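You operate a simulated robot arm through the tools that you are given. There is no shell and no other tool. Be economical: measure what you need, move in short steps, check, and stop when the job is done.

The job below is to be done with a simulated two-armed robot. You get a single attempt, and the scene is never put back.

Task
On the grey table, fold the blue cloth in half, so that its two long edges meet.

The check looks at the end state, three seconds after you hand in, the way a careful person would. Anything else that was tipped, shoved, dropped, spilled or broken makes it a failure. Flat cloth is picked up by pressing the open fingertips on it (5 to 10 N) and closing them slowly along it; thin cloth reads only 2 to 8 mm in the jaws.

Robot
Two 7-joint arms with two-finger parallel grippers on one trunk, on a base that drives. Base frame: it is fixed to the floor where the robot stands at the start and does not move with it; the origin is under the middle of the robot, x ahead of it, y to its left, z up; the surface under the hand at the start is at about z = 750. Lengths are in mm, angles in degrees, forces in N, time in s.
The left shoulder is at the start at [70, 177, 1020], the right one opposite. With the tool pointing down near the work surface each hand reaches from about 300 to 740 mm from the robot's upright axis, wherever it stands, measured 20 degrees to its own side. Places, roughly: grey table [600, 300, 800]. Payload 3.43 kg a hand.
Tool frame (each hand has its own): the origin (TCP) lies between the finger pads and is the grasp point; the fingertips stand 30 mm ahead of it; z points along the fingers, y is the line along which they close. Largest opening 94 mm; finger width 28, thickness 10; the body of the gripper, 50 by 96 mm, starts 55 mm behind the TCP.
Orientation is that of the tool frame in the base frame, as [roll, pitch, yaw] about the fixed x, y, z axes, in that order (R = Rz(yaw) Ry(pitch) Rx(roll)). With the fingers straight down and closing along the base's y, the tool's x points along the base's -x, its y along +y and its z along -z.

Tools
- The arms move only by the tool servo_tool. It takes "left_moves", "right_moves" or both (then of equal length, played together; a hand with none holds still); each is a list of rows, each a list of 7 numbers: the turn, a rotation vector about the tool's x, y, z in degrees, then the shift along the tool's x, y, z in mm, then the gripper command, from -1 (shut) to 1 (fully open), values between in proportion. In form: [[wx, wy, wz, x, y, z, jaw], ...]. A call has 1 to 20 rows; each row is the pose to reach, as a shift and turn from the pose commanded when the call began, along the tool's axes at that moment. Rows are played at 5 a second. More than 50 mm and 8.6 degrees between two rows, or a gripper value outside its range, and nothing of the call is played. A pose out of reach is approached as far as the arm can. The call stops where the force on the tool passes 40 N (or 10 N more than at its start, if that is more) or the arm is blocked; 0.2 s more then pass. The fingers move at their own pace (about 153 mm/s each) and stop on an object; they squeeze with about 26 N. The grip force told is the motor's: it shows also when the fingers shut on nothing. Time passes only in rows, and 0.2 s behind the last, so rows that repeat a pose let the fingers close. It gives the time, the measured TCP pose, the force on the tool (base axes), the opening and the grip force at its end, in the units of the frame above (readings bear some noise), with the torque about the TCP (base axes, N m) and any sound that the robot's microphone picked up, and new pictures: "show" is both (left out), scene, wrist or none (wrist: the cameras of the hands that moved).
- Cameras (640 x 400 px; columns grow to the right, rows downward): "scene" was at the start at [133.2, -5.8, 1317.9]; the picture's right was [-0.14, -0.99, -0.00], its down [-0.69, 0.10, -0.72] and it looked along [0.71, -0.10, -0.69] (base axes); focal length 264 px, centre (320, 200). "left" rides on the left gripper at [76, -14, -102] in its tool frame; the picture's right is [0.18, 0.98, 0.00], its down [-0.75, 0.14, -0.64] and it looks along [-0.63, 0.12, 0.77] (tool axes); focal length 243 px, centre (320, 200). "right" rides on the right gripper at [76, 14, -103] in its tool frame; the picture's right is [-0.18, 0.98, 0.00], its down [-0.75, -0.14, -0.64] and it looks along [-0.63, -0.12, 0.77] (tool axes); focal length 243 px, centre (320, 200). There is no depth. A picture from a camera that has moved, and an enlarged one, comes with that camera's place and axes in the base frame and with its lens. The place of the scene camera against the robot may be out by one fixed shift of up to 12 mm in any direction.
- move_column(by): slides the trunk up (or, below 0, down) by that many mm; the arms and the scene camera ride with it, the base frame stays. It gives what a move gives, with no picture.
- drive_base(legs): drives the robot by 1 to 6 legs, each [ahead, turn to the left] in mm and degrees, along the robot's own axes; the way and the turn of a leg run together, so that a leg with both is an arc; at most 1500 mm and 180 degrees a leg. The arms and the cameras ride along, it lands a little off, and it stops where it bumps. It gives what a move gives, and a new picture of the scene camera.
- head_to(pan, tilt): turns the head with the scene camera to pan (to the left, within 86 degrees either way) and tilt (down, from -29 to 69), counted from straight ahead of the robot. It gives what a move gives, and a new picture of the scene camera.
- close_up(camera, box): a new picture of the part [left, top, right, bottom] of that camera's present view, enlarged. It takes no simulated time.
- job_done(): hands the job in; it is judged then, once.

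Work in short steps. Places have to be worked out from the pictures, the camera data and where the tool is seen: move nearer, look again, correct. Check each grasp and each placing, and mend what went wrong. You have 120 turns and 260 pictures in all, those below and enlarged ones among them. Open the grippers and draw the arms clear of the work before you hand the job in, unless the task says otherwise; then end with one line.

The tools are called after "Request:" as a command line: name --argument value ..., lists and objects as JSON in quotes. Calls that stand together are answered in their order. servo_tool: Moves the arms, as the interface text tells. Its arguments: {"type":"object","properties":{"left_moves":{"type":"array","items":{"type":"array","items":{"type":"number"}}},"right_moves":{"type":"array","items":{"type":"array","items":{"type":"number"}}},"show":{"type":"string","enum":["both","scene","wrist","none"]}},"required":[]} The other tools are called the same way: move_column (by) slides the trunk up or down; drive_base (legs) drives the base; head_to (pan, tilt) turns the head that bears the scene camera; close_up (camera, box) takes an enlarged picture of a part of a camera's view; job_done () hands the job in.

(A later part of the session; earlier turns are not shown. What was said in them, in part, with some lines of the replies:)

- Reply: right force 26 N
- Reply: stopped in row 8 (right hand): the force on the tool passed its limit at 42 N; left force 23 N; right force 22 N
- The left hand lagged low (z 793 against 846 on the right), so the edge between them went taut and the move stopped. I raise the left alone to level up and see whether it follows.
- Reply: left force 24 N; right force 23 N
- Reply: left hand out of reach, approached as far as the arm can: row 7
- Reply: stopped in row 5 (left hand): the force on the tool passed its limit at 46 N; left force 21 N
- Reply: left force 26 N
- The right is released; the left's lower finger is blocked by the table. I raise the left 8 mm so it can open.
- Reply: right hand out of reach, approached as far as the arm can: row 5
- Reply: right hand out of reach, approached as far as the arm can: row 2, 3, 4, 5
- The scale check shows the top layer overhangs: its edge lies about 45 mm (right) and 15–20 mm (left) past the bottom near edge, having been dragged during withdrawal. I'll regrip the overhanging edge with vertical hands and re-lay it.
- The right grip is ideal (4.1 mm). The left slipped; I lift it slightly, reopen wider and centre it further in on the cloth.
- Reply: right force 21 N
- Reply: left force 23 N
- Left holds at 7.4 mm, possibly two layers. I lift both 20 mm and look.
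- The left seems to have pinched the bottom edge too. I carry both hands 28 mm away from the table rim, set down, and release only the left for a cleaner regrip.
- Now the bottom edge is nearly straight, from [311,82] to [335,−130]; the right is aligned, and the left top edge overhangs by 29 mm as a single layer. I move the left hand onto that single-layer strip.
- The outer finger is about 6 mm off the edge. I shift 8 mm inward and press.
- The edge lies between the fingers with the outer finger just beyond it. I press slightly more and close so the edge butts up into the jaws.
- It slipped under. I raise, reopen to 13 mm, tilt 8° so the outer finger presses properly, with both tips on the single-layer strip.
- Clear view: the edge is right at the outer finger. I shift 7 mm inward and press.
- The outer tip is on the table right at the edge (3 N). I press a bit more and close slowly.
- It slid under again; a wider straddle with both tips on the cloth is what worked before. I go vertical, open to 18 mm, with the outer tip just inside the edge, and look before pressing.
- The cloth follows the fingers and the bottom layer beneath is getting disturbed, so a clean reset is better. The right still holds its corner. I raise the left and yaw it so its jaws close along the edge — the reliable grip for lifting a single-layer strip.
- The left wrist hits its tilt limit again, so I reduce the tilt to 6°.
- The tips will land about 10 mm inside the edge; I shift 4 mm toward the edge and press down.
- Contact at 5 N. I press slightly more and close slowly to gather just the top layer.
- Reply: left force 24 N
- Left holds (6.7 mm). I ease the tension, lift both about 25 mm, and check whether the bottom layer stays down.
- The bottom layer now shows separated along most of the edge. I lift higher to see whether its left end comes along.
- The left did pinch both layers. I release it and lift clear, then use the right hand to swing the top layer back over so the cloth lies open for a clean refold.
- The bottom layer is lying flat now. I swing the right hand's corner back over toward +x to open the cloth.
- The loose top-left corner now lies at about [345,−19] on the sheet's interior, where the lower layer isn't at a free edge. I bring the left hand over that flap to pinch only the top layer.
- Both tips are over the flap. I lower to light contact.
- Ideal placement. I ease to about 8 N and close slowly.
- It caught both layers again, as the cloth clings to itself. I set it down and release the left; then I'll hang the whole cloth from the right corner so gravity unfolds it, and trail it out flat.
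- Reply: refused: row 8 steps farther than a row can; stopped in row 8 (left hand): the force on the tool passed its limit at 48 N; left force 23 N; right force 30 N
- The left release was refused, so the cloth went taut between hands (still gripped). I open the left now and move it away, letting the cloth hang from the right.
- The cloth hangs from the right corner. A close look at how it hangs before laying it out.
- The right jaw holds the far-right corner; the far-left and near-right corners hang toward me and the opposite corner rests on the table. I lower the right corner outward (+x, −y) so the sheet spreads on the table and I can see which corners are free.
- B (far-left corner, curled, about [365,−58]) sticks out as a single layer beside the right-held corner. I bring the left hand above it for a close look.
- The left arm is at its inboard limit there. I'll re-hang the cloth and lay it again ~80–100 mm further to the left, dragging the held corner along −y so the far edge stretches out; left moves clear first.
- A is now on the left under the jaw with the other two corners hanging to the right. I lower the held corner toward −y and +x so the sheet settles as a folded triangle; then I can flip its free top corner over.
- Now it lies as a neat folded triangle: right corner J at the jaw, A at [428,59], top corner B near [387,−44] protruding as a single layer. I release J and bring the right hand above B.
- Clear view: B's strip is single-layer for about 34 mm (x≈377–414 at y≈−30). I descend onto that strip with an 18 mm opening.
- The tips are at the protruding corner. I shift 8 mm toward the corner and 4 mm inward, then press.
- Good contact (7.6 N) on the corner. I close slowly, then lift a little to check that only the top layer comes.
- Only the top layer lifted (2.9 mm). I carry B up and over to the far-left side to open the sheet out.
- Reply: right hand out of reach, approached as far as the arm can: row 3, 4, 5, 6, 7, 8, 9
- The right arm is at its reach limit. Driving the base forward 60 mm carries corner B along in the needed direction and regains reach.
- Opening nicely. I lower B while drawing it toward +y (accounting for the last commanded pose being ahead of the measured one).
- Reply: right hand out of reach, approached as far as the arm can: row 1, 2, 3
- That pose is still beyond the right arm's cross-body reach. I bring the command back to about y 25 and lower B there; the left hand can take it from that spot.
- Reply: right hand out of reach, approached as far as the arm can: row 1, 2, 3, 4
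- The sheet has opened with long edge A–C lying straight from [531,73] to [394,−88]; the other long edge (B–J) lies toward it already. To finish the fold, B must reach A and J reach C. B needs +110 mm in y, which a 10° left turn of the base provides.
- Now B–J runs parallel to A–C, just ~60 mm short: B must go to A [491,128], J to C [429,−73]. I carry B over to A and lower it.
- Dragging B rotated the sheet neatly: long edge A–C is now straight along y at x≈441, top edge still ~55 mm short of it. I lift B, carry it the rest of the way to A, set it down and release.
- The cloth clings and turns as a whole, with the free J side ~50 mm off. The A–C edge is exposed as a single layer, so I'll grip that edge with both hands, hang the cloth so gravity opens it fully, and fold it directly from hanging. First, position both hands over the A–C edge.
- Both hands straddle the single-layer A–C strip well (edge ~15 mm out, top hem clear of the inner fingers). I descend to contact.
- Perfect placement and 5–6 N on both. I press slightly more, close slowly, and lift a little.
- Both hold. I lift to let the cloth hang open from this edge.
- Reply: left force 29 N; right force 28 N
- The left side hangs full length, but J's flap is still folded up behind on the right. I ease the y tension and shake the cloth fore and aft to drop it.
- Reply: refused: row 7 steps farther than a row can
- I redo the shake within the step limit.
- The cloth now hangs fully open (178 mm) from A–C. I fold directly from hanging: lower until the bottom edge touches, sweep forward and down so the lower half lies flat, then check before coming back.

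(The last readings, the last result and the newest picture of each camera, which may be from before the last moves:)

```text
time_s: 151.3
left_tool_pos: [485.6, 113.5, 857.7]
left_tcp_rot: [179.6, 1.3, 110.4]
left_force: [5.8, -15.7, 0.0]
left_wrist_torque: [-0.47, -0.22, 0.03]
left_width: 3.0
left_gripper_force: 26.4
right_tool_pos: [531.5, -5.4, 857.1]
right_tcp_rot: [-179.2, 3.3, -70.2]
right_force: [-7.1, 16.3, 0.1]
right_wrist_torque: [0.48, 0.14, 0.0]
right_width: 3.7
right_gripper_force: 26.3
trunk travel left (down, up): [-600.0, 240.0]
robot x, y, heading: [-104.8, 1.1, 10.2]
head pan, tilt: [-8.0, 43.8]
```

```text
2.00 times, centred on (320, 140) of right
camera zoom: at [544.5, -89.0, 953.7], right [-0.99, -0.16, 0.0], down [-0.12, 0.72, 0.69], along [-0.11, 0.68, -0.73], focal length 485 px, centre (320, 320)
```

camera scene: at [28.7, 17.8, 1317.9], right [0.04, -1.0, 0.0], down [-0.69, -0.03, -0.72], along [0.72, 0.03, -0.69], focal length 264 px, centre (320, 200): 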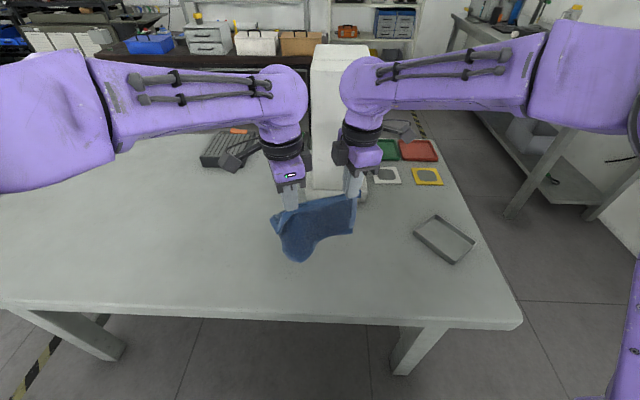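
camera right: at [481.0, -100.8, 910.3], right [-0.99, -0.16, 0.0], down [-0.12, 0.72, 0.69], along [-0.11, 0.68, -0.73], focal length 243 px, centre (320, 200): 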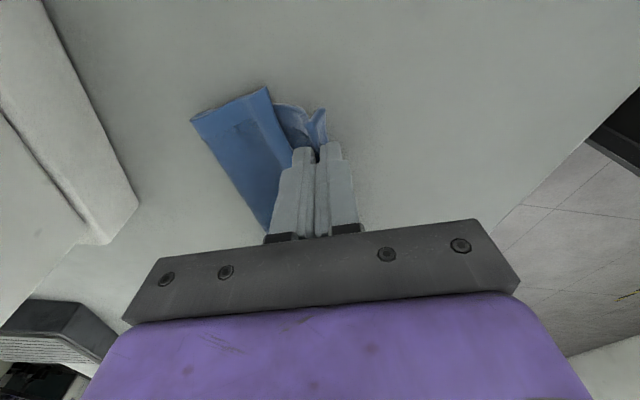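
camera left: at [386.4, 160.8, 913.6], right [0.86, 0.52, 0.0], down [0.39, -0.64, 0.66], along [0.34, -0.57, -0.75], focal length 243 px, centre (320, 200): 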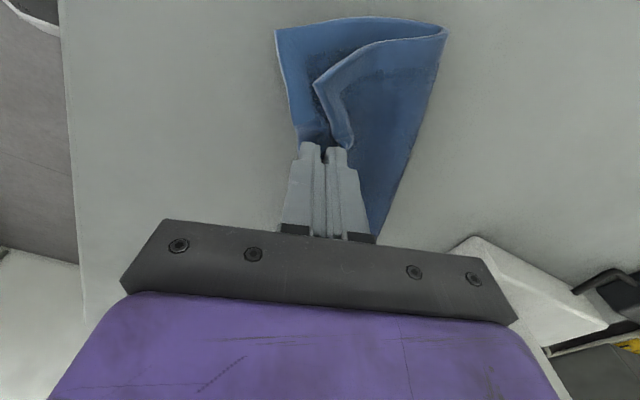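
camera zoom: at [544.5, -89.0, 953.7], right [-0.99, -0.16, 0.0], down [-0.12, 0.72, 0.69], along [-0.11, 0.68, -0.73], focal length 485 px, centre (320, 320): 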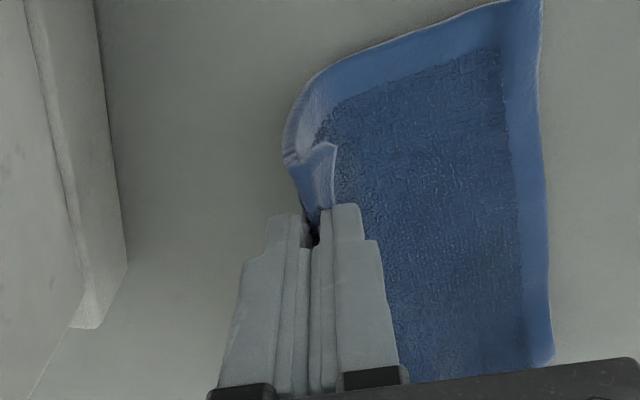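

Beautiful: the lower half lies flat with its edge from J [465,−68] to B [387,117], and the upper half stands from the fold. I bring the held edge back over, aiming right jaw at [461,−46] and left at [413,69].

Request:
servo_tool --left_moves '[[0, 0, 0, -3, -11, 0, -1], [0, 0, 0, -5, -21.3, 2, -1], [0, 0, 0, -8, -31, 5, -1], [0, 0, 0, -10, -41.2, 9, -1], [0, 0, 0, -12, -50, 15, -1], [0, 0, 0, -14.2, -58.3, 21, -1], [0, 0, 0, -15.5, -65, 29, -1], [0, 0, 0, -16.7, -71.4, 37, -1], [0, 0, 0, -17.3, -76, 45, -1], [0, 0, 0, -17.8, -79.6, 53, -1], [0, 0, 0, -17.8, -82.4, 62, -1], [0, 0, 0, -17.8, -82.4, 62, -1]]' --right_moves '[[0, 0, 0, 2, 11, 0, -1], [0, 0, 0, 4.1, 21.3, 2, -1], [0, 0, 0, 6.3, 31, 5, -1], [0, 0, 0, 8.4, 41.2, 9, -1], [0, 0, 0, 10.4, 50, 15, -1], [0, 0, 0, 12.4, 58.3, 21, -1], [0, 0, 0, 14.1, 65, 29, -1], [0, 0, 0, 15.8, 71.4, 37, -1], [0, 0, 0, 17, 76, 45, -1], [0, 0, 0, 18.2, 79.6, 53, -1], [0, 0, 0, 19.3, 82.4, 62, -1], [0, 0, 0, 19.3, 82.4, 62, -1]]' --show "wrist"

Request:
close_up --camera "scene" --box '[230, 160, 430, 285]'

```text
time_s: 153.9
left_tool_pos: [415.1, 68.2, 795.9]
left_tcp_rot: [179.5, 1.3, 110.4]
left_force: [1.2, -4.3, 0.3]
left_wrist_torque: [-0.11, -0.09, 0.04]
left_width: 2.8
left_gripper_force: 25.7
right_tool_pos: [457.3, -47.4, 792.3]
right_tcp_rot: [-179.2, 3.3, -70.1]
right_force: [-1.2, 4.2, 0.8]
right_wrist_torque: [0.12, 0.05, -0.02]
right_width: 3.8
right_gripper_force: 25.8
trunk travel left (down, up): [-600.0, 240.0]
robot x, y, heading: [-106.7, 1.7, 10.2]
head pan, tilt: [-8.0, 43.8]
camera right: at [472.0, -130.9, 889.7], right [-0.99, -0.16, 0.0], down [-0.12, 0.72, 0.69], along [-0.11, 0.68, -0.73], focal length 243 px, centre (320, 200)
camera left: at [374.9, 135.1, 896.9], right [0.86, 0.51, 0.0], down [0.38, -0.64, 0.66], along [0.34, -0.56, -0.75], focal length 243 px, centre (320, 200)
```

right: 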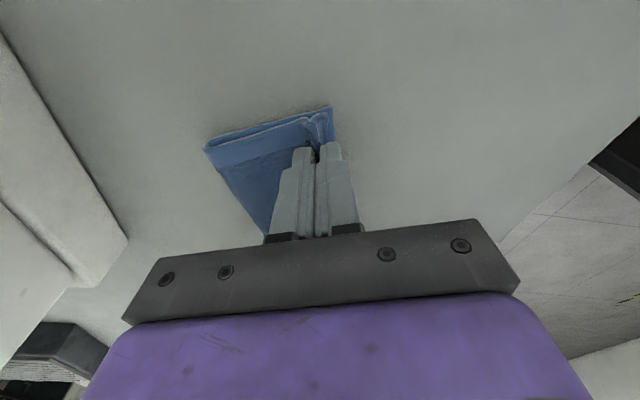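
left: 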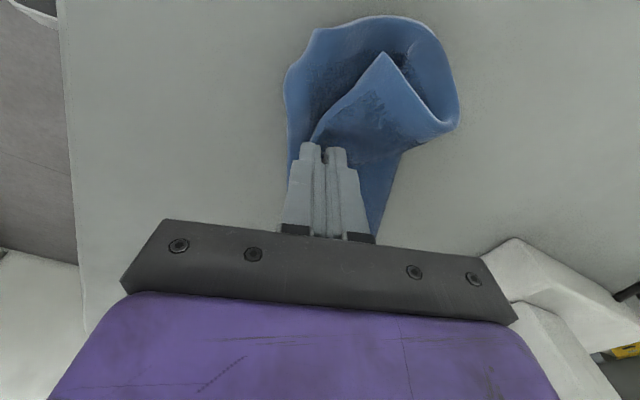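

```text
3.20 times, centred on (330, 222) of scene
camera zoom: at [28.3, 17.7, 1317.9], right [0.04, -1.0, 0.0], down [-0.69, -0.03, -0.72], along [0.72, 0.03, -0.69], focal length 843 px, centre (288, 128)
```

zoom: 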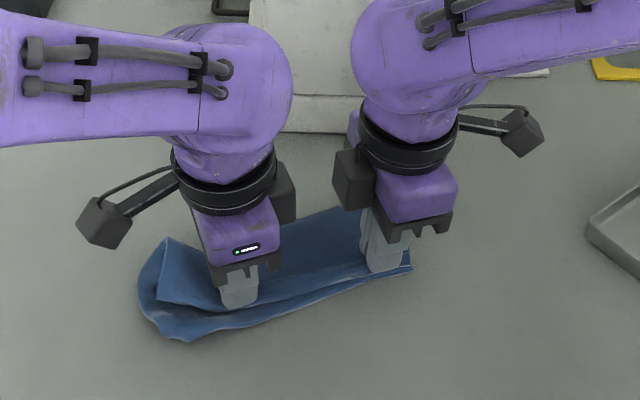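

The right side is folded and aligned. The left corner tip (A) is turned back, which I'll fix after. I lower both the last few mm, open fully clear of the edge, and rise straight up.

Request:
servo_tool --left_moves '[[0, 0, 0, 0, -2, 5, -1], [0, 0, 0, 0, -3, 8, -1], [0, 0, 0, 0, -3, 8, -0.85], [0, 0, 0, 0, -3, 7, -0.7], [0, 0, 0, 0, -3, 6, -0.55], [0, 0, 0, 0, -3, 6, -0.45], [0, 0, 0, 0, -3, -4, -0.45], [0, 0, 0, 0, -3, -20, -0.45], [0, 0, 0, 0, -3, -45, -0.45], [0, 0, 0, 10, -3, -80, -0.45], [0, 0, 0, 50, -3, -85, -0.45]]' --right_moves '[[0, 0, 0, 0, 2, 3, -1], [0, 0, 0, 0, 3, 5, -1], [0, 0, 0, 0, 3, 5, -0.85], [0, 0, 0, 0, 3, 4, -0.7], [0, 0, 0, 0, 3, 3, -0.55], [0, 0, 0, 0, 3, 3, -0.45], [0, 0, 0, 0, 3, -6, -0.45], [0, 0, 0, 0, 3, -20, -0.45], [0, 0, 0, 0, 3, -45, -0.45], [0, 0, 0, 10, 3, -80, -0.45], [0, 0, 0, 50, 3, -85, -0.45]]' --show "wrist"

Request:
close_up --camera "scene" --box '[230, 180, 390, 280]'

```text
time_s: 156.3
left_tool_pos: [397.6, 112.0, 880.4]
left_tcp_rot: [179.7, 1.3, 110.4]
left_force: [0.3, -0.2, -0.1]
left_wrist_torque: [0.01, -0.02, 0.01]
left_width: 25.9
left_gripper_force: 0.1
right_tool_pos: [473.4, -103.2, 872.4]
right_tcp_rot: [-179.2, 3.3, -70.3]
right_force: [0.4, -0.3, -0.3]
right_wrist_torque: [0.04, 0.02, -0.01]
right_width: 25.7
right_gripper_force: 0.0
trunk travel left (down, up): [-600.0, 240.0]
robot x, y, heading: [-106.2, 0.2, 10.2]
head pan, tilt: [-8.0, 43.8]
camera right: at [488.0, -186.3, 969.9], right [-0.99, -0.16, 0.0], down [-0.12, 0.72, 0.69], along [-0.11, 0.68, -0.73], focal length 243 px, centre (320, 200)
camera left: at [356.4, 180.2, 980.8], right [0.86, 0.52, 0.0], down [0.39, -0.64, 0.66], along [0.34, -0.57, -0.75], focal length 243 px, centre (320, 200)
```

right: 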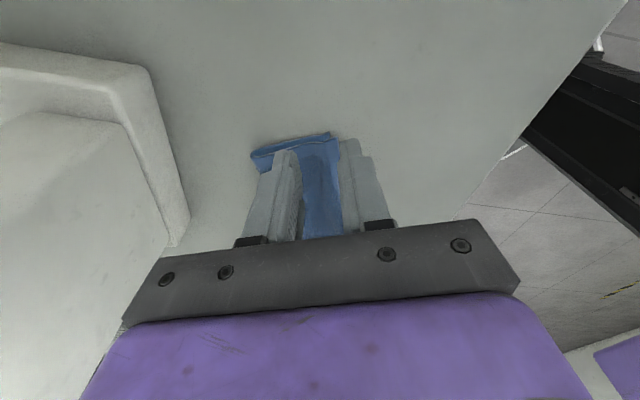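
left: 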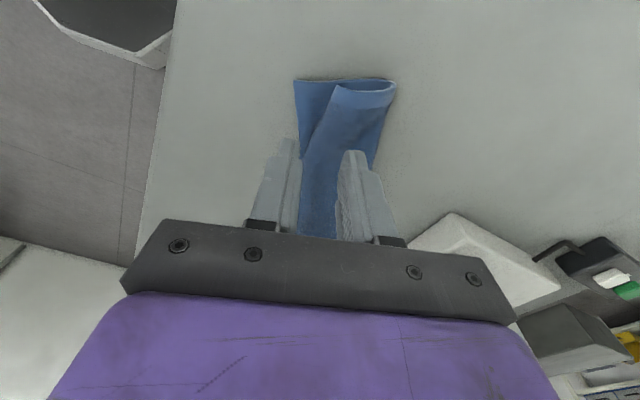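

```text
4.00 times, centred on (310, 230) of scene
camera zoom: at [29.1, 17.7, 1317.8], right [0.04, -1.0, 0.0], down [-0.69, -0.03, -0.72], along [0.72, 0.03, -0.69], focal length 1054 px, centre (360, 80)
```

zoom: 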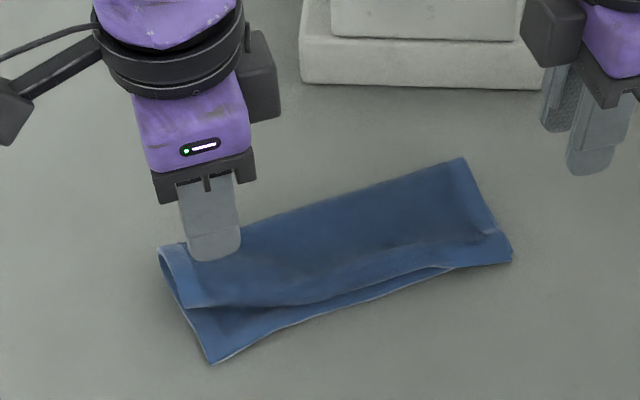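

Very good: only the left front corner is not fully laid. I move the left hand away and zoom in on it.

Request:
servo_tool --left_moves '[[0, 0, 0, 25, -10, -10, -0.45], [0, 0, 0, 60, -20, -20, -0.45], [0, 0, 0, 90, -20, -20, -0.45]]' --show "none"

Request:
close_up --camera "scene" --box '[260, 210, 360, 273]'

Request:
close_up --camera "left" --box '[200, 0, 440, 150]'

```text
time_s: 157.1
left_tool_pos: [345.7, 191.1, 896.1]
left_tcp_rot: [179.6, 1.5, 110.4]
left_force: [0.1, 0.0, -0.6]
left_wrist_torque: [0.02, 0.01, 0.01]
left_width: 26.0
left_gripper_force: 0.0
right_tool_pos: [473.1, -102.9, 873.5]
right_tcp_rot: [-179.2, 3.2, -70.3]
right_force: [0.2, 0.7, 0.0]
right_wrist_torque: [-0.01, -0.04, -0.02]
right_width: 25.9
right_gripper_force: 0.1
trunk travel left (down, up): [-600.0, 240.0]
robot x, y, heading: [-107.1, 1.5, 10.0]
head pan, tilt: [-8.0, 43.8]
```

```text
6.35 times, centred on (310, 242) of scene
camera zoom: at [28.5, 18.7, 1317.9], right [0.04, -1.0, 0.0], down [-0.69, -0.03, -0.72], along [0.72, 0.03, -0.69], focal length 1673 px, centre (384, -64)
```

zoom: 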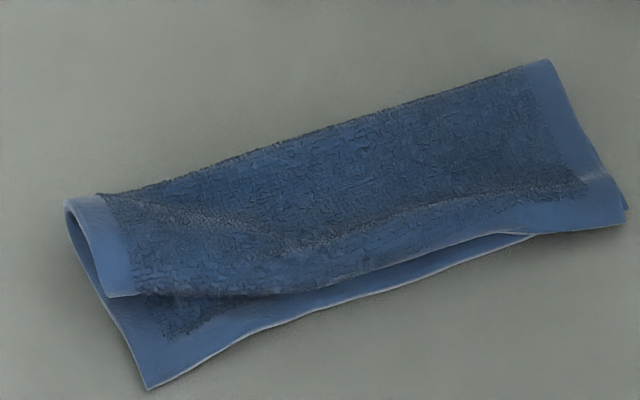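

```text
2.67 times, centred on (320, 75) of left
camera zoom: at [304.0, 259.8, 996.6], right [0.86, 0.51, 0.0], down [0.38, -0.64, 0.66], along [0.34, -0.57, -0.75], focal length 647 px, centre (320, 533)
```

zoom: 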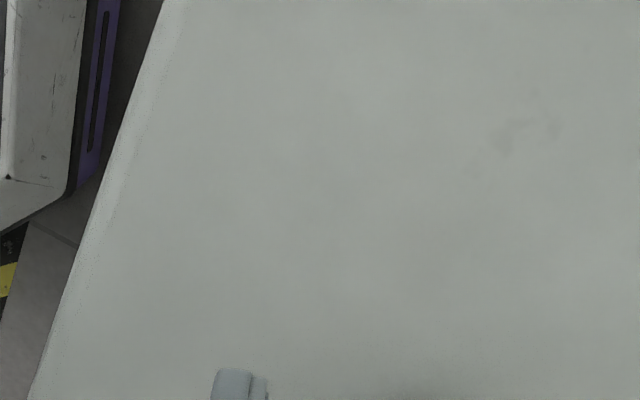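

The fold is nearly complete; only corner A (front-left of the top layer) is tucked under along a raised lip from about [400,131] to [408,57]. I bring the left hand over that lip's left end to lift it and let the corner drop free.

Request:
servo_tool --left_moves '[[0, 0, 3, -20, 6, 15, -0.45], [0, 0, 6, -40, 12, 35, -0.5], [0, 0, 9, -60, 18, 55, -0.55], [0, 0, 13, -80, 23, 75, -0.55], [0, 0, 13, -94.3, 26.8, 91, -0.55], [0, 0, 13, -94.3, 26.8, 91, -0.55]]' --show "none"

Request:
close_up --camera "left" --box '[180, 20, 460, 210]'

```text
time_s: 158.5
left_tool_pos: [405.0, 110.4, 808.1]
left_tcp_rot: [179.3, 1.2, 97.4]
left_force: [-0.6, -0.3, -0.4]
left_wrist_torque: [0.0, -0.01, 0.0]
left_width: 21.1
left_gripper_force: 0.1
right_tool_pos: [474.1, -102.9, 873.7]
right_tcp_rot: [-179.2, 3.2, -70.1]
right_force: [-0.3, -0.1, 0.6]
right_wrist_torque: [-0.02, -0.04, 0.05]
right_width: 26.0
right_gripper_force: 0.1
trunk travel left (down, up): [-600.0, 240.0]
robot x, y, heading: [-105.7, 0.4, 10.3]
head pan, tilt: [-8.0, 43.8]
```

```text
2.11 times, centred on (320, 115) of left
camera zoom: at [379.8, 186.6, 908.8], right [0.95, 0.31, 0.01], down [0.23, -0.72, 0.66], along [0.21, -0.63, -0.75], focal length 511 px, centre (320, 379)
```

zoom: 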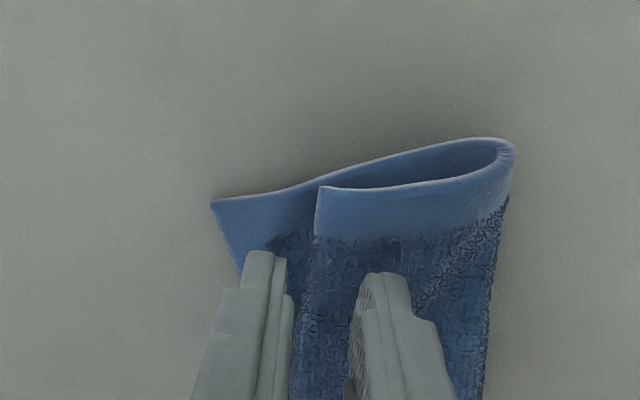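

The lip sits right between the fingers. I lower until the tips are just above the lower layer and close on the lip, then lift.

Request:
servo_tool --left_moves '[[0, 0, 0, 0, 0, 10, -0.55], [0, 0, 0, 0, 0, 19, -0.55], [0, 0, 0, 0, 0, 20.5, -0.6], [0, 0, 0, 0, 0, 20.5, -0.65], [0, 0, 0, 0, 0, 20.5, -0.7], [0, 0, 0, 0, 0, 20.5, -0.75], [0, 0, 0, 0, 0, 20.5, -0.8], [0, 0, 0, 0, 0, 20.5, -0.85], [0, 0, 0, 0, 0, 20.5, -0.9], [0, 0, 0, 0, 0, 20.5, -1], [0, 0, 0, 0, 0, 20.5, -1], [0, 0, 0, 0, 0, 0, -1], [0, 0, 0, 0, 0, -25, -1], [0, 0, 0, 0, 0, -25, -1]]' --show "none"

Request:
close_up --camera "left" --box '[180, 20, 460, 210]'

Request:
close_up --camera "scene" --box '[250, 200, 370, 275]'

```text
time_s: 161.5
left_tool_pos: [403.1, 112.8, 834.6]
left_tcp_rot: [179.3, 1.2, 97.4]
left_force: [1.1, 0.1, 0.4]
left_wrist_torque: [-0.01, -0.02, -0.03]
left_width: 3.8
left_gripper_force: 26.2
right_tool_pos: [474.5, -104.5, 872.0]
right_tcp_rot: [-179.3, 3.3, -70.2]
right_force: [0.1, 1.0, 0.5]
right_wrist_torque: [-0.03, -0.01, -0.01]
right_width: 26.0
right_gripper_force: 0.1
trunk travel left (down, up): [-600.0, 240.0]
robot x, y, heading: [-101.6, 0.3, 10.4]
head pan, tilt: [-8.0, 43.8]
```

```text
2.11 times, centred on (320, 115) of left
camera zoom: at [379.8, 187.4, 934.7], right [0.95, 0.31, 0.01], down [0.23, -0.72, 0.66], along [0.21, -0.63, -0.75], focal length 511 px, centre (320, 379)
```

zoom: 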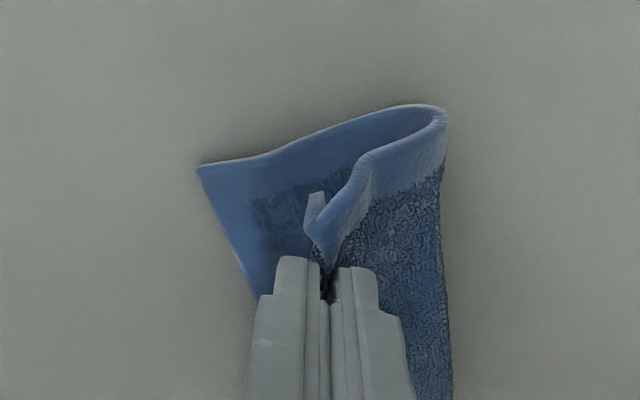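

```text
5.33 times, centred on (310, 238) of scene
camera zoom: at [29.2, 17.8, 1317.8], right [0.04, -1.0, 0.0], down [-0.69, -0.03, -0.72], along [0.72, 0.03, -0.69], focal length 1406 px, centre (373, 0)
```

zoom: 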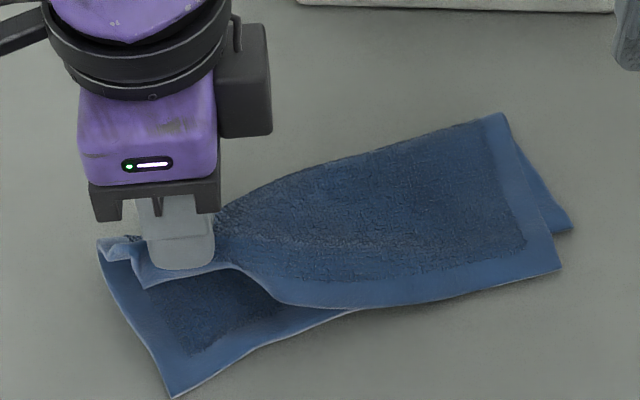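

Only the top layer lifted, and corner A is free again with its hem visible. I lay A onto B: jaw to about [378,95], lower, release and rise.

Request:
servo_tool --left_moves '[[0, 0, 0, -4, -9, 5, -1], [0, 0, 0, -8, -17, 15, -1], [0, 0, 0, -12, -23, 28, -1], [0, 0, 0, -14.6, -27, 40, -1], [0, 0, 0, -14.6, -27, 46, -1], [0, 0, 0, -14.6, -27, 46, -0.85], [0, 0, 0, -14.6, -27, 45, -0.7], [0, 0, 0, -14.6, -27, 44, -0.55], [0, 0, 0, -14.6, -27, 34, -0.5], [0, 0, 0, -14.6, -27, 10, -0.5], [0, 0, 0, -14.6, -27, -30, -0.5], [0, 0, 0, 25, -35, -40, -0.5], [0, 0, 0, 65, -35, -50, -0.5]]' --show "none"

Request:
close_up --camera "scene" --box '[250, 200, 370, 275]'

```text
time_s: 164.3
left_tool_pos: [357.7, 172.1, 883.4]
left_tcp_rot: [179.4, 1.3, 97.4]
left_force: [0.3, 0.5, 0.5]
left_wrist_torque: [-0.04, -0.03, -0.01]
left_width: 23.5
left_gripper_force: 0.1
right_tool_pos: [473.2, -102.5, 873.0]
right_tcp_rot: [-179.2, 3.2, -70.1]
right_force: [0.1, -0.1, -0.1]
right_wrist_torque: [-0.03, -0.03, 0.02]
right_width: 25.8
right_gripper_force: 0.0
trunk travel left (down, up): [-600.0, 240.0]
robot x, y, heading: [-105.7, -3.5, 10.2]
head pan, tilt: [-8.0, 43.8]
```

```text
5.33 times, centred on (310, 238) of scene
camera zoom: at [28.1, 18.9, 1317.9], right [0.04, -1.0, 0.0], down [-0.69, -0.03, -0.72], along [0.72, 0.03, -0.69], focal length 1406 px, centre (373, 0)
```

zoom: 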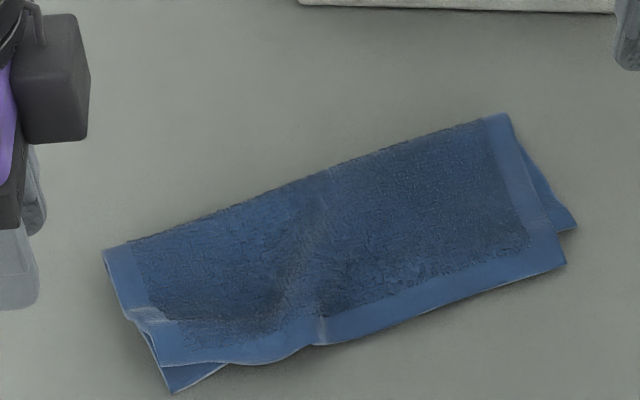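

Excellent — now nearly aligned: left corner ~18 mm short, right corner overhanging ~20 mm. I fix the right: bring the right hand over the overhanging corner strip.

Request:
servo_tool --right_moves '[[0, 0, 0, -20, 2, 20, -0.66], [0, 0, 0, -40, 5, 40, -0.7], [0, 0, 0, -58.7, 7.1, 60, -0.7], [0, 0, 0, -58.7, 7.1, 74, -0.7], [0, 0, 0, -58.7, 7.1, 74, -0.7]]' --show "none"

Request:
close_up --camera "right" --box '[180, 20, 460, 210]'

```text
time_s: 165.5
left_tool_pos: [358.4, 172.2, 882.9]
left_tcp_rot: [179.3, 1.2, 97.4]
left_force: [-0.1, 0.9, -0.3]
left_wrist_torque: [-0.01, 0.02, 0.03]
left_width: 23.3
left_gripper_force: 0.0
right_tool_pos: [447.3, -43.9, 801.3]
right_tcp_rot: [-179.1, 3.2, -70.3]
right_force: [-1.0, 0.2, 0.1]
right_wrist_torque: [-0.01, -0.03, -0.01]
right_width: 14.1
right_gripper_force: 0.0
trunk travel left (down, up): [-600.0, 240.0]
robot x, y, heading: [-99.2, 0.8, 10.4]
head pan, tilt: [-8.0, 43.8]
```

```text
2.11 times, centred on (320, 115) of right
camera zoom: at [460.9, -127.0, 899.5], right [-0.99, -0.16, 0.0], down [-0.12, 0.72, 0.69], along [-0.11, 0.68, -0.73], focal length 511 px, centre (320, 379)
```

zoom: 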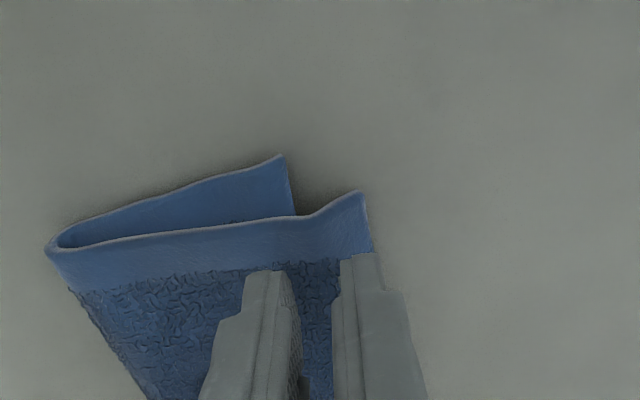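

The outer finger is on the strip and the inner right beside the hidden lower edge. I shift 4 mm outward, press, and close slowly.

Request:
servo_tool --right_moves '[[0, 0, 0, 0, 4, 6, -0.7], [0, 0, 0, 0.7, 4, 13, -0.7], [0, 0, 0, 1, 4, 17.5, -0.7], [0, 0, 0, 1, 4, 18.3, -0.7], [0, 0, 0, 1, 4, 18.3, -0.74], [0, 0, 0, 1, 4, 18.3, -0.78], [0, 0, 0, 1, 4, 18.3, -0.82], [0, 0, 0, 1, 4, 18.3, -0.86], [0, 0, 0, 1, 4, 18.3, -0.9], [0, 0, 0, 1, 4, 18.3, -0.95], [0, 0, 0, 1, 4, 18.3, -1], [0, 0, 0, 1, 4, 18.3, -1], [0, 0, 0, 1, 4, 5, -1], [0, 0, 0, 1, 4, -10, -1], [0, 0, 0, 1, 4, -10, -1]]' --show "none"

Request:
close_up --camera "right" --box '[180, 20, 460, 210]'

```text
time_s: 168.7
left_tool_pos: [358.1, 171.3, 883.2]
left_tcp_rot: [179.4, 1.2, 97.4]
left_force: [-0.2, -0.4, -0.5]
left_wrist_torque: [0.02, 0.03, 0.01]
left_width: 23.5
left_gripper_force: 0.1
right_tool_pos: [443.2, -47.2, 811.3]
right_tcp_rot: [-179.3, 3.4, -70.1]
right_force: [0.8, -0.3, -0.3]
right_wrist_torque: [0.0, -0.01, 0.01]
right_width: 0.0
right_gripper_force: 25.8
trunk travel left (down, up): [-600.0, 240.0]
robot x, y, heading: [-104.0, 1.9, 10.2]
head pan, tilt: [-8.0, 43.8]
```

```text
2.11 times, centred on (320, 115) of right
camera zoom: at [456.6, -130.1, 909.7], right [-0.99, -0.16, 0.0], down [-0.12, 0.72, 0.69], along [-0.11, 0.68, -0.73], focal length 511 px, centre (320, 379)
```

zoom: 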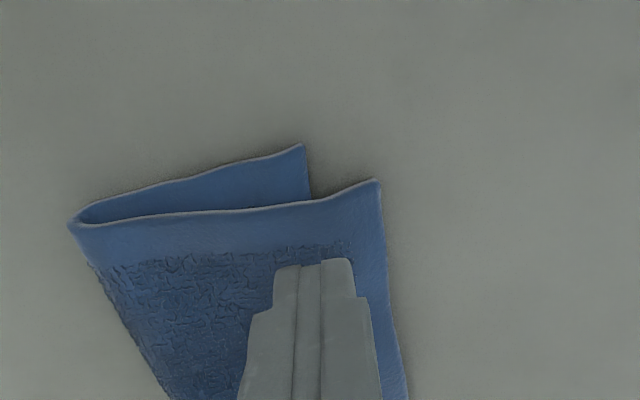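

Missed. Simpler: press the closed fingertips on the overhanging single-layer strip and drag it inward by ~22 mm.

Request:
servo_tool --right_moves '[[0, 0, 0, 0, 8, 0, -1], [0, 0, 0, 1, 8, 18, -1], [0, 0, 0, 1.5, 8, 27, -1], [0, 0, 0, 1.6, 8, 28.6, -1], [0, 0, 0, 2.5, 3, 28.6, -1], [0, 0, 0, 3.5, -2, 28.6, -1], [0, 0, 0, 4.5, -7, 28.6, -1], [0, 0, 0, 5.5, -12, 28.6, -1], [0, 0, 0, 6, -16, 28.6, -1], [0, 0, 0, 6, -16, 20, -1], [0, 0, 0, 6, -16, -15, -1], [0, 0, 0, 40, -10, -50, -1]]' --show "none"

Request:
close_up --camera "scene" --box '[250, 200, 370, 275]'

```text
time_s: 171.3
left_tool_pos: [357.9, 169.7, 884.4]
left_tcp_rot: [179.3, 1.0, 97.5]
left_force: [0.0, 0.0, 0.4]
left_wrist_torque: [0.04, 0.0, -0.02]
left_width: 23.6
left_gripper_force: 0.1
right_tool_pos: [465.0, -86.2, 859.8]
right_tcp_rot: [-179.2, 3.4, -70.3]
right_force: [0.4, 0.1, -0.2]
right_wrist_torque: [0.02, -0.01, -0.02]
right_width: 0.0
right_gripper_force: 25.7
trunk travel left (down, up): [-600.0, 240.0]
robot x, y, heading: [-104.1, 4.1, 10.1]
head pan, tilt: [-8.0, 43.8]
```

```text
5.33 times, centred on (310, 238) of scene
camera zoom: at [28.4, 15.4, 1317.9], right [0.04, -1.0, 0.0], down [-0.69, -0.03, -0.72], along [0.72, 0.03, -0.69], focal length 1406 px, centre (373, 0)
```

zoom: 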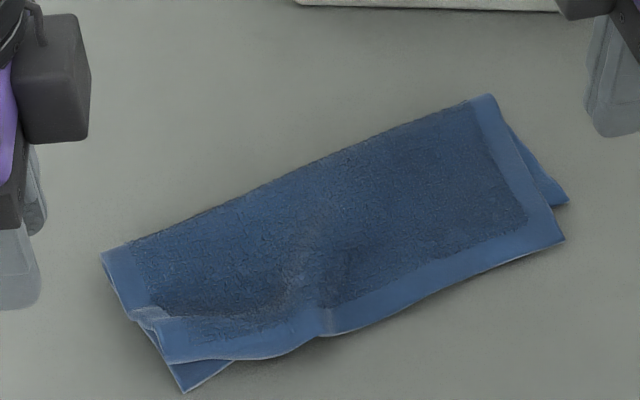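

The sheet moved as one piece (C still ~22 mm over). I go for a proper pinch of the corner strip: realign yaw with the edge and look before pressing.

Request:
servo_tool --right_moves '[[0, 0, -3, -12, 0, 20, -0.62], [0, 0, -7, -24, -2, 40, -0.62], [0, 0, -7, -32.7, -2.6, 62, -0.62], [0, 0, -7, -32.7, -2.6, 66, -0.62], [0, 0, -7, -32.7, -2.6, 66, -0.62]]' --show "none"

Request:
close_up --camera "right" --box '[180, 20, 460, 210]'

```text
time_s: 172.5
left_tool_pos: [357.6, 171.9, 882.6]
left_tcp_rot: [179.2, 1.2, 97.4]
left_force: [0.3, 1.1, -0.4]
left_wrist_torque: [0.0, -0.01, 0.02]
left_width: 23.7
left_gripper_force: 0.0
right_tool_pos: [457.2, -48.3, 796.6]
right_tcp_rot: [-178.9, 3.1, -63.1]
right_force: [-0.2, 0.1, 0.6]
right_wrist_torque: [0.0, -0.03, 0.0]
right_width: 18.2
right_gripper_force: 0.1
trunk travel left (down, up): [-600.0, 240.0]
robot x, y, heading: [-105.6, -2.0, 10.2]
head pan, tilt: [-8.0, 43.8]
```

```text
2.11 times, centred on (320, 115) of right
camera zoom: at [480.1, -129.2, 893.6], right [-0.96, -0.28, -0.01], down [-0.21, 0.7, 0.68], along [-0.18, 0.66, -0.73], focal length 511 px, centre (320, 379)
```

zoom: 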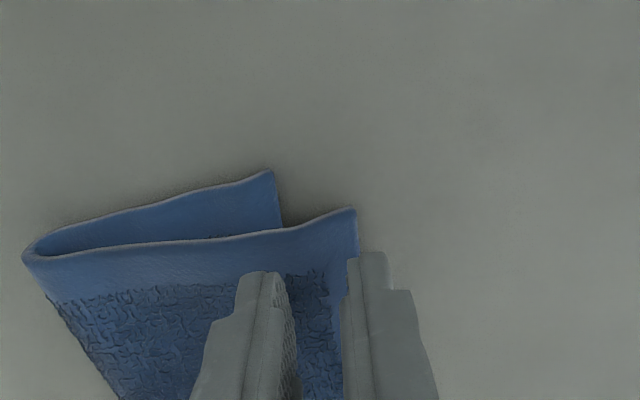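

Ideal: the outer finger overlaps the edge by ~4 mm and the inner is right at the lower layer's edge. I press firmly and close slowly, then lift.

Request:
servo_tool --right_moves '[[0, 0, 0, 3, 0, 6, -0.62], [0, 0, 0, 3.5, 0, 12, -0.62], [0, 0, 0, 3.8, 0, 14.8, -0.62], [0, 0, 0, 3.8, 0, 15.2, -0.66], [0, 0, 0, 3.8, 0, 15.2, -0.7], [0, 0, 0, 3.8, 0, 15.2, -0.74], [0, 0, 0, 3.8, 0, 15.2, -0.78], [0, 0, 0, 3.8, 0, 15.2, -0.82], [0, 0, 0, 3.8, 0, 15.2, -0.86], [0, 0, 0, 3.8, 0, 15.2, -0.9], [0, 0, 0, 3.8, 0, 15.2, -0.95], [0, 0, 0, 3.8, 0, 15.2, -1], [0, 0, 0, 3.8, 0, 15.2, -1], [0, 0, 0, 3.8, 0, 0, -1], [0, 0, 0, 3.8, -5, -20, -1], [0, 0, 0, 3.8, -5, -20, -1]]' --show "none"

Request:
close_up --camera "right" --box '[180, 20, 460, 210]'

```text
time_s: 175.9
left_tool_pos: [357.5, 171.5, 882.1]
left_tcp_rot: [179.4, 1.2, 97.4]
left_force: [0.8, -0.1, -0.7]
left_wrist_torque: [-0.01, 0.01, -0.01]
left_width: 23.3
left_gripper_force: 0.0
right_tool_pos: [462.5, -52.2, 816.1]
right_tcp_rot: [-179.0, 3.3, -63.3]
right_force: [-0.7, 0.6, -0.1]
right_wrist_torque: [-0.02, 0.0, 0.01]
right_width: 0.2
right_gripper_force: 26.4
trunk travel left (down, up): [-600.0, 240.0]
robot x, y, heading: [-106.9, 0.3, 10.2]
head pan, tilt: [-8.0, 43.8]
```

```text
2.11 times, centred on (320, 115) of right
camera zoom: at [486.4, -133.0, 914.0], right [-0.96, -0.28, -0.01], down [-0.21, 0.7, 0.68], along [-0.19, 0.66, -0.73], focal length 511 px, centre (320, 379)
```

zoom: 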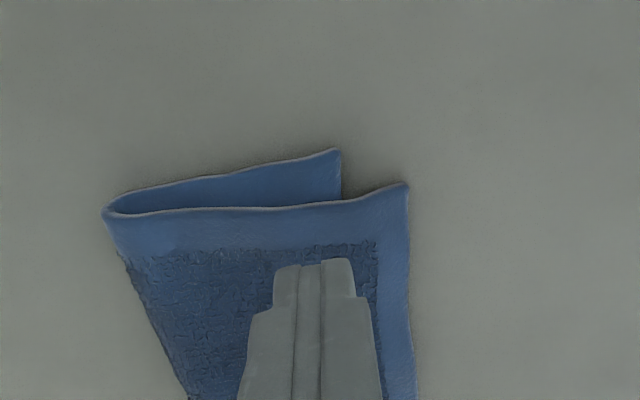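

The double layer under the inner finger keeps spoiling that pinch. I switch the right hand to closing along the edge (yaw −153°), so both tips can sit on the single-layer strip.

Request:
servo_tool --right_moves '[[0, 0, 8.2, -2, 2, -20, -0.7], [0, 0, 16.4, -4, 4, -45, -0.36], [0, 0, 24.6, -6, 6, -45, -0.36], [0, 0, 32.8, -8, 8, -45, -0.36], [0, 0, 41, -10, 10, -45, -0.36], [0, 0, 49.2, -12, 11, -45, -0.36], [0, 0, 57.4, -14, 12, -45, -0.36], [0, 0, 65.6, -15.7, 13.4, -45, -0.36], [0, 0, 73.8, -15.7, 13.4, -45, -0.36], [0, 0, 82, -15.7, 13.4, -45, -0.36], [0, 0, 90, -15.7, 13.4, -45, -0.36], [0, 0, 90, -15.7, 13.4, -45, -0.36]]' --show "none"

Request:
close_up --camera "right" --box '[160, 0, 480, 210]'

```text
time_s: 178.5
left_tool_pos: [357.8, 171.8, 883.3]
left_tcp_rot: [179.3, 1.2, 97.4]
left_force: [0.0, -0.1, -0.6]
left_wrist_torque: [-0.02, -0.03, 0.01]
left_width: 23.7
left_gripper_force: 0.0
right_tool_pos: [443.9, -46.2, 862.8]
right_tcp_rot: [177.0, 1.1, -153.4]
right_force: [0.2, 0.4, -0.2]
right_wrist_torque: [0.02, 0.01, 0.01]
right_width: 30.3
right_gripper_force: 0.0
trunk travel left (down, up): [-600.0, 240.0]
robot x, y, heading: [-102.1, -0.9, 10.1]
head pan, tilt: [-8.0, 43.8]
```

```text
1.90 times, centred on (320, 105) of right
camera zoom: at [371.2, -74.0, 963.3], right [-0.28, 0.96, 0.06], down [0.74, 0.17, 0.65], along [0.61, 0.22, -0.76], focal length 462 px, centre (320, 381)
```

zoom: 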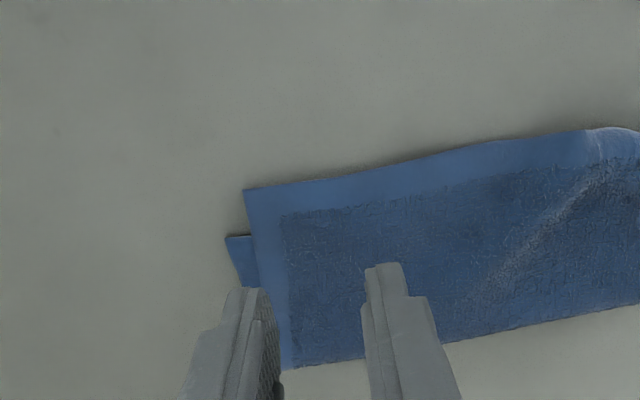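

Good view: the strip in front of J is clear. I level the roll, tilt 12° so only the near tip corners touch, and descend to light contact.

Request:
servo_tool --right_moves '[[1, -4, 0, 0, 0, 25, -0.36], [2, -8, 0, 0, 0, 48, -0.36], [3, -12, 0, 0, 0, 68, -0.36], [3, -12, 0, 0, 0, 76, -0.36], [3, -12, 0, 0, 0, 76, -0.36]]' --show "none"

Request:
close_up --camera "right" --box '[160, 20, 480, 220]'

```text
time_s: 179.7
left_tool_pos: [356.2, 172.2, 883.4]
left_tcp_rot: [179.2, 1.2, 97.4]
left_force: [0.6, 0.0, 0.4]
left_wrist_torque: [-0.01, -0.01, 0.02]
left_width: 23.5
left_gripper_force: 0.0
right_tool_pos: [443.9, -40.7, 786.2]
right_tcp_rot: [179.9, 13.2, -153.6]
right_force: [0.3, -0.7, 1.1]
right_wrist_torque: [-0.01, -0.02, -0.03]
right_width: 30.1
right_gripper_force: 0.0
trunk travel left (down, up): [-600.0, 240.0]
robot x, y, heading: [-101.7, 0.7, 10.5]
head pan, tilt: [-8.0, 43.8]
```

```text
2.00 times, centred on (320, 120) of right
camera zoom: at [352.0, -72.7, 869.0], right [-0.28, 0.96, 0.04], down [0.59, 0.13, 0.8], along [0.76, 0.25, -0.6], focal length 485 px, centre (320, 360)
```

zoom: 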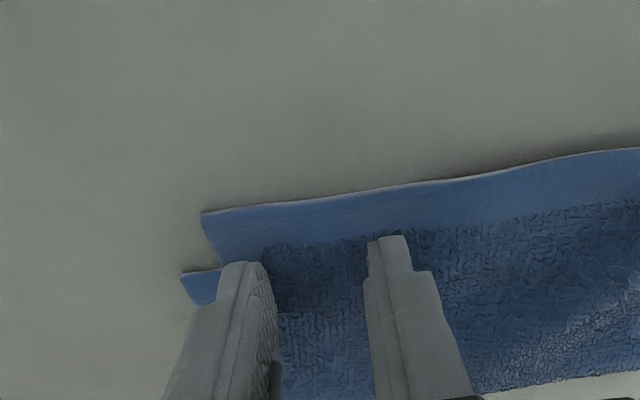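

The tips are about 20 mm inside the edge; I lift slightly, move 11 mm toward the edge, and press.

Request:
servo_tool --right_moves '[[0, 0, 0, 0, 0, -5, -0.36], [0, 0, 0, 11, 0, -7, -0.36], [0, 0, 0, 11.5, 0, -1, -0.36], [0, 0, 0, 11.5, 0, 0, -0.36], [0, 0, 0, 11.5, 0, 0, -0.36]]' --show "none"

Request:
close_up --camera "right" --box '[160, 20, 480, 220]'

```text
time_s: 180.9
left_tool_pos: [358.5, 171.6, 882.8]
left_tcp_rot: [179.3, 1.1, 97.4]
left_force: [0.2, 0.5, -0.3]
left_wrist_torque: [0.01, -0.01, -0.02]
left_width: 23.5
left_gripper_force: 0.0
right_tool_pos: [435.1, -44.9, 785.2]
right_tcp_rot: [179.8, 13.1, -153.6]
right_force: [-0.9, -0.3, 3.8]
right_wrist_torque: [-0.04, -0.01, -0.02]
right_width: 30.4
right_gripper_force: 0.0
trunk travel left (down, up): [-600.0, 240.0]
robot x, y, heading: [-104.3, -1.1, 10.0]
head pan, tilt: [-8.0, 43.8]
```

```text
2.00 times, centred on (320, 120) of right
camera zoom: at [342.0, -77.9, 867.0], right [-0.28, 0.96, 0.04], down [0.59, 0.13, 0.8], along [0.76, 0.25, -0.6], focal length 485 px, centre (320, 360)
```

zoom: 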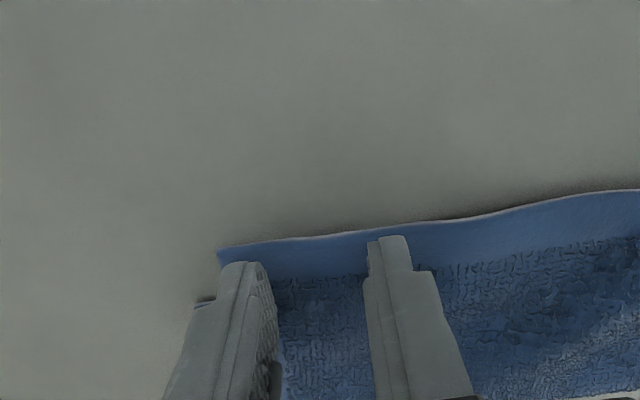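

Perfect position on the single-layer strip. I press to ~9 N, close slowly and lift slightly.

Request:
servo_tool --right_moves '[[0, 0, 0, 0.3, 0, 1.3, -0.36], [0, 0, 0, 0.3, 0, 1.5, -0.41], [0, 0, 0, 0.3, 0, 1.5, -0.46], [0, 0, 0, 0.3, 0, 1.5, -0.51], [0, 0, 0, 0.3, 0, 1.5, -0.56], [0, 0, 0, 0.3, 0, 1.5, -0.61], [0, 0, 0, 0.3, 0, 1.5, -0.66], [0, 0, 0, 0.3, 0, 1.5, -0.71], [0, 0, 0, 0.3, 0, 1.5, -0.76], [0, 0, 0, 0.3, 0, 1.5, -0.81], [0, 0, 0, 0.3, 0, 1.5, -0.86], [0, 0, 0, 0.3, 0, 1.5, -0.91], [0, 0, 0, 0.3, 0, 1.5, -1], [0, 0, 0, 0.3, 0, 1.5, -1], [0, 0, 0, -2, 0, -12, -1], [0, 0, 0, -6, 0, -28, -1], [0, 0, 0, -6, 0, -28, -1]]' --show "none"

Request:
close_up --camera "scene" --box '[250, 200, 370, 275]'

Request:
close_up --camera "right" --box '[160, 20, 480, 220]'

```text
time_s: 184.5
left_tool_pos: [357.6, 171.9, 881.6]
left_tcp_rot: [179.4, 1.2, 97.4]
left_force: [0.4, -0.3, -1.1]
left_wrist_torque: [-0.01, -0.03, 0.0]
left_width: 23.6
left_gripper_force: 0.1
right_tool_pos: [434.5, -47.8, 812.2]
right_tcp_rot: [179.8, 13.1, -153.6]
right_force: [1.1, 0.5, 0.4]
right_wrist_torque: [0.02, 0.0, 0.02]
right_width: 3.5
right_gripper_force: 25.4
trunk travel left (down, up): [-600.0, 240.0]
robot x, y, heading: [-106.8, -1.7, 10.4]
head pan, tilt: [-8.0, 43.8]
```

```text
5.33 times, centred on (310, 238) of scene
camera zoom: at [29.3, 17.9, 1317.7], right [0.04, -1.0, 0.0], down [-0.69, -0.03, -0.72], along [0.72, 0.03, -0.69], focal length 1406 px, centre (373, 0)
```

zoom: 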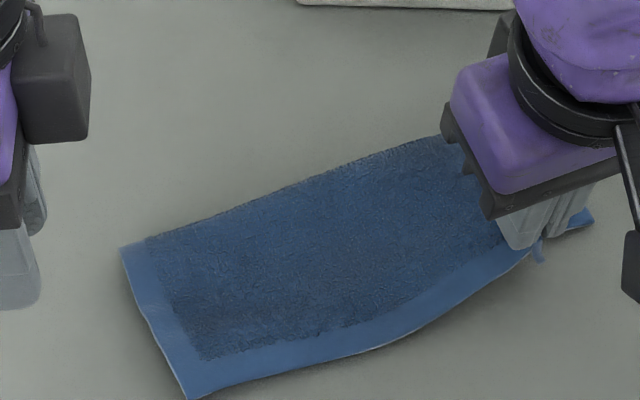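

```text
2.00 times, centred on (320, 120) of right
camera zoom: at [341.6, -78.6, 894.6], right [-0.28, 0.96, 0.04], down [0.59, 0.13, 0.8], along [0.76, 0.25, -0.6], focal length 485 px, centre (320, 360)
```

zoom: 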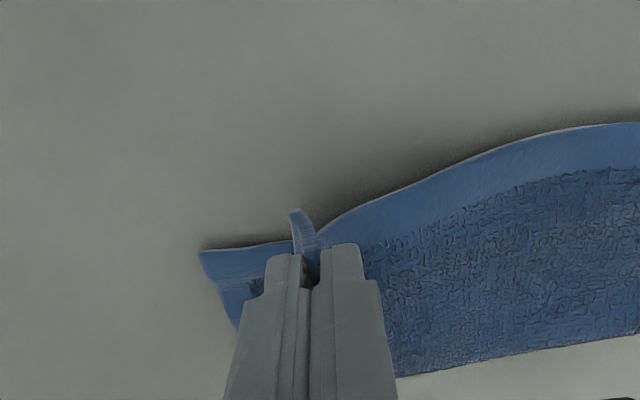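

The right now holds only the top layer (3.5 mm), and the left corner already looks aligned. J is at [467,−80]; I carry C over to it (27 mm inward, 10 mm outward), lower, open with spreading, and lift away.

Request:
servo_tool --right_moves '[[0, 0, 0, -13, -5, 0, -1], [0, 0, 0, -26.8, -10, 6, -1], [0, 0, 0, -24, -10, 18, -1], [0, 0, 0, -21.5, -10, 29, -1], [0, 0, 0, -21.2, -10, 31, -1], [0, 0, 0, -21.2, -10, 31, -0.88], [0, 0, 0, -21.2, -10, 31, -0.76], [0, 0, 0, -21.2, -10, 31, -0.64], [0, 0, 0, -21.2, -10, 31, -0.52], [0, 0, 0, -21.2, -10, 31, -0.42], [0, 0, 0, -21.2, -10, 31, -0.42], [0, 0, 0, -21.2, -10, 15, -0.42], [0, 0, 0, -21.2, -10, -20, -0.42], [0, 0, 0, -21.2, -20, -60, -0.42], [0, 0, 0, -21.2, -65, -70, -0.42], [0, 0, 0, -21.2, -110, -70, -0.42]]' --show "none"

Request:
close_up --camera "scene" --box '[250, 205, 370, 280]'

```text
time_s: 187.9
left_tool_pos: [359.0, 170.6, 883.1]
left_tcp_rot: [179.3, 1.2, 97.4]
left_force: [0.5, -0.7, -0.4]
left_wrist_torque: [0.03, 0.03, 0.04]
left_width: 23.6
left_gripper_force: 0.1
right_tool_pos: [488.6, -146.5, 884.8]
right_tcp_rot: [179.8, 13.1, -153.6]
right_force: [0.5, -0.2, 0.1]
right_wrist_torque: [0.02, 0.05, -0.01]
right_width: 27.3
right_gripper_force: 0.1
trunk travel left (down, up): [-600.0, 240.0]
robot x, y, heading: [-102.4, 1.5, 10.1]
head pan, tilt: [-8.0, 43.8]
```

```text
5.33 times, centred on (310, 242) of scene
camera zoom: at [29.2, 16.3, 1317.8], right [0.04, -1.0, 0.0], down [-0.69, -0.03, -0.72], along [0.72, 0.03, -0.69], focal length 1406 px, centre (373, -27)
```

zoom: 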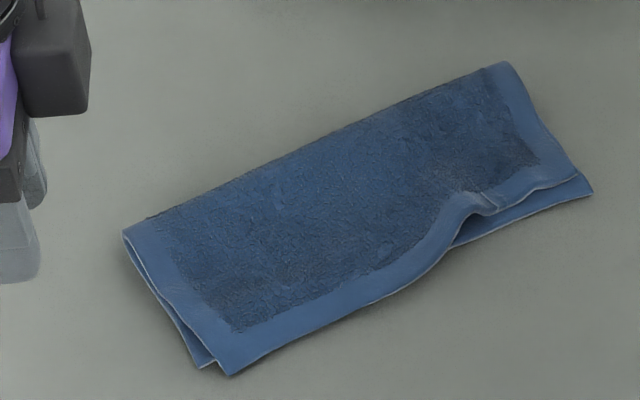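

Both corners now meet within about 10 mm; only a small gather hump remains near the right. I flatten it gently by pressing closed tips on it and opening them to spread the gather.

Request:
servo_tool --right_moves '[[0, 0, 0, -28, 40, 8, -1], [0, 0, 0, -32, 82, 8, -1], [0, 0, 0, -32, 122, 8, -1], [0, 0, 0, -22, 122, 52, -1], [0, 0, 0, -13, 122, 90, -1], [0, 0, 0, -11, 122, 99, -1], [0, 0, 0, -10.6, 122, 102.3, -1], [0, 0, 0, -10.6, 122, 102.3, -0.85], [0, 0, 0, -10.6, 122, 102.3, -0.7], [0, 0, 0, -10.6, 122, 102.3, -0.55], [0, 0, 0, -10.6, 122, 102.3, -0.4], [0, 0, 0, -10.6, 122, 102.3, -0.25], [0, 0, 0, -10.6, 122, 102.3, -0.15], [0, 0, 0, -11, 122, 95, -0.15], [0, 0, 0, -18, 122, 60, -0.15], [0, 0, 0, -28, 122, 20, -0.15], [0, 0, 0, -28, 80, 5, -0.15], [0, 0, 0, -28, 35, 5, -0.15], [0, 0, 0, -28, -10, 5, -0.15]]' --show "none"

Request:
close_up --camera "scene" --box '[250, 205, 370, 280]'

```text
time_s: 191.9
left_tool_pos: [356.4, 170.2, 883.1]
left_tcp_rot: [179.4, 1.1, 97.4]
left_force: [0.2, -0.1, 0.2]
left_wrist_torque: [-0.01, -0.01, 0.01]
left_width: 23.5
left_gripper_force: 0.0
right_tool_pos: [519.0, -142.2, 888.4]
right_tcp_rot: [179.7, 13.1, -153.7]
right_force: [0.1, -0.1, 0.0]
right_wrist_torque: [0.05, 0.0, 0.01]
right_width: 39.9
right_gripper_force: 0.1
trunk travel left (down, up): [-600.0, 240.0]
robot x, y, heading: [-105.0, -0.3, 10.3]
head pan, tilt: [-8.0, 43.8]
```

```text
5.33 times, centred on (310, 242) of scene
camera zoom: at [29.6, 16.1, 1317.8], right [0.04, -1.0, 0.0], down [-0.69, -0.03, -0.72], along [0.72, 0.03, -0.69], focal length 1406 px, centre (373, -27)
```

zoom: 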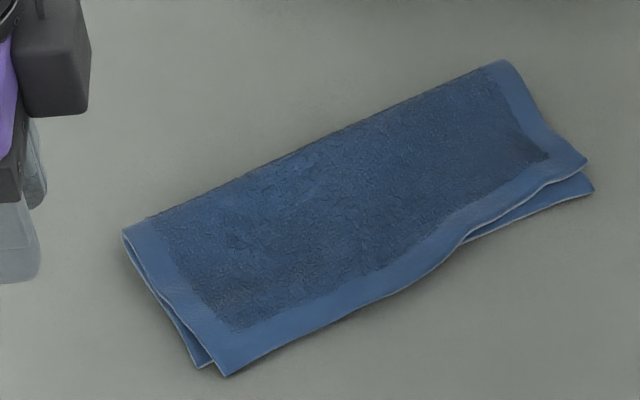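

The hump is gone and the long edges meet closely along their whole length. I draw both arms up and clear, with a last look at the scene.

Request:
servo_tool --left_moves '[[0, 0, 0, 20, 0, -30, -0.4], [0, 0, 0, 50, 0, -60, -0.2], [0, 0, 0, 80, 0, -80, 0]]' --right_moves '[[0, 0, 0, 10, -5, -30, -0.15], [0, 0, 0, 30, -20, -60, 0], [0, 0, 0, 50, -40, -80, 0]]' --show "scene"

```text
time_s: 192.7
left_tool_pos: [346.1, 252.1, 961.8]
left_tcp_rot: [179.2, 1.2, 97.4]
left_force: [-0.5, 0.3, -0.2]
left_wrist_torque: [-0.01, 0.02, -0.01]
left_width: 47.3
left_gripper_force: 0.0
right_tool_pos: [473.9, -208.2, 956.0]
right_tcp_rot: [179.9, 13.2, -153.6]
right_force: [-0.4, 0.3, -0.2]
right_wrist_torque: [0.0, 0.01, 0.0]
right_width: 47.4
right_gripper_force: 0.0
trunk travel left (down, up): [-600.0, 240.0]
robot x, y, heading: [-106.6, 1.4, 10.2]
head pan, tilt: [-8.0, 43.8]
camera scene: at [27.2, 17.9, 1318.0], right [0.04, -1.0, 0.0], down [-0.69, -0.03, -0.72], along [0.72, 0.03, -0.69], focal length 264 px, centre (320, 200)
```

scene: 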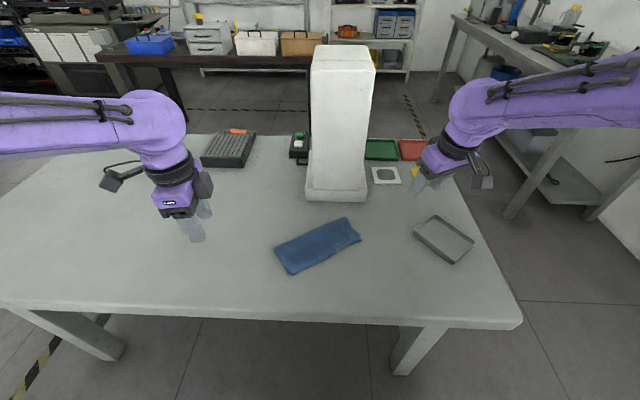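

The cloth lies folded in half, everything else is untouched, and the arms are clear. I hand the job in.

Request:
job_done

```text
The job is handed in.
```

The blue cloth is folded in half on the grey table. Its two long edges meet along the left and middle, but at the right corner the top edge stops about 17 mm short, and at the left end the top layer sits about 12 mm sideways.
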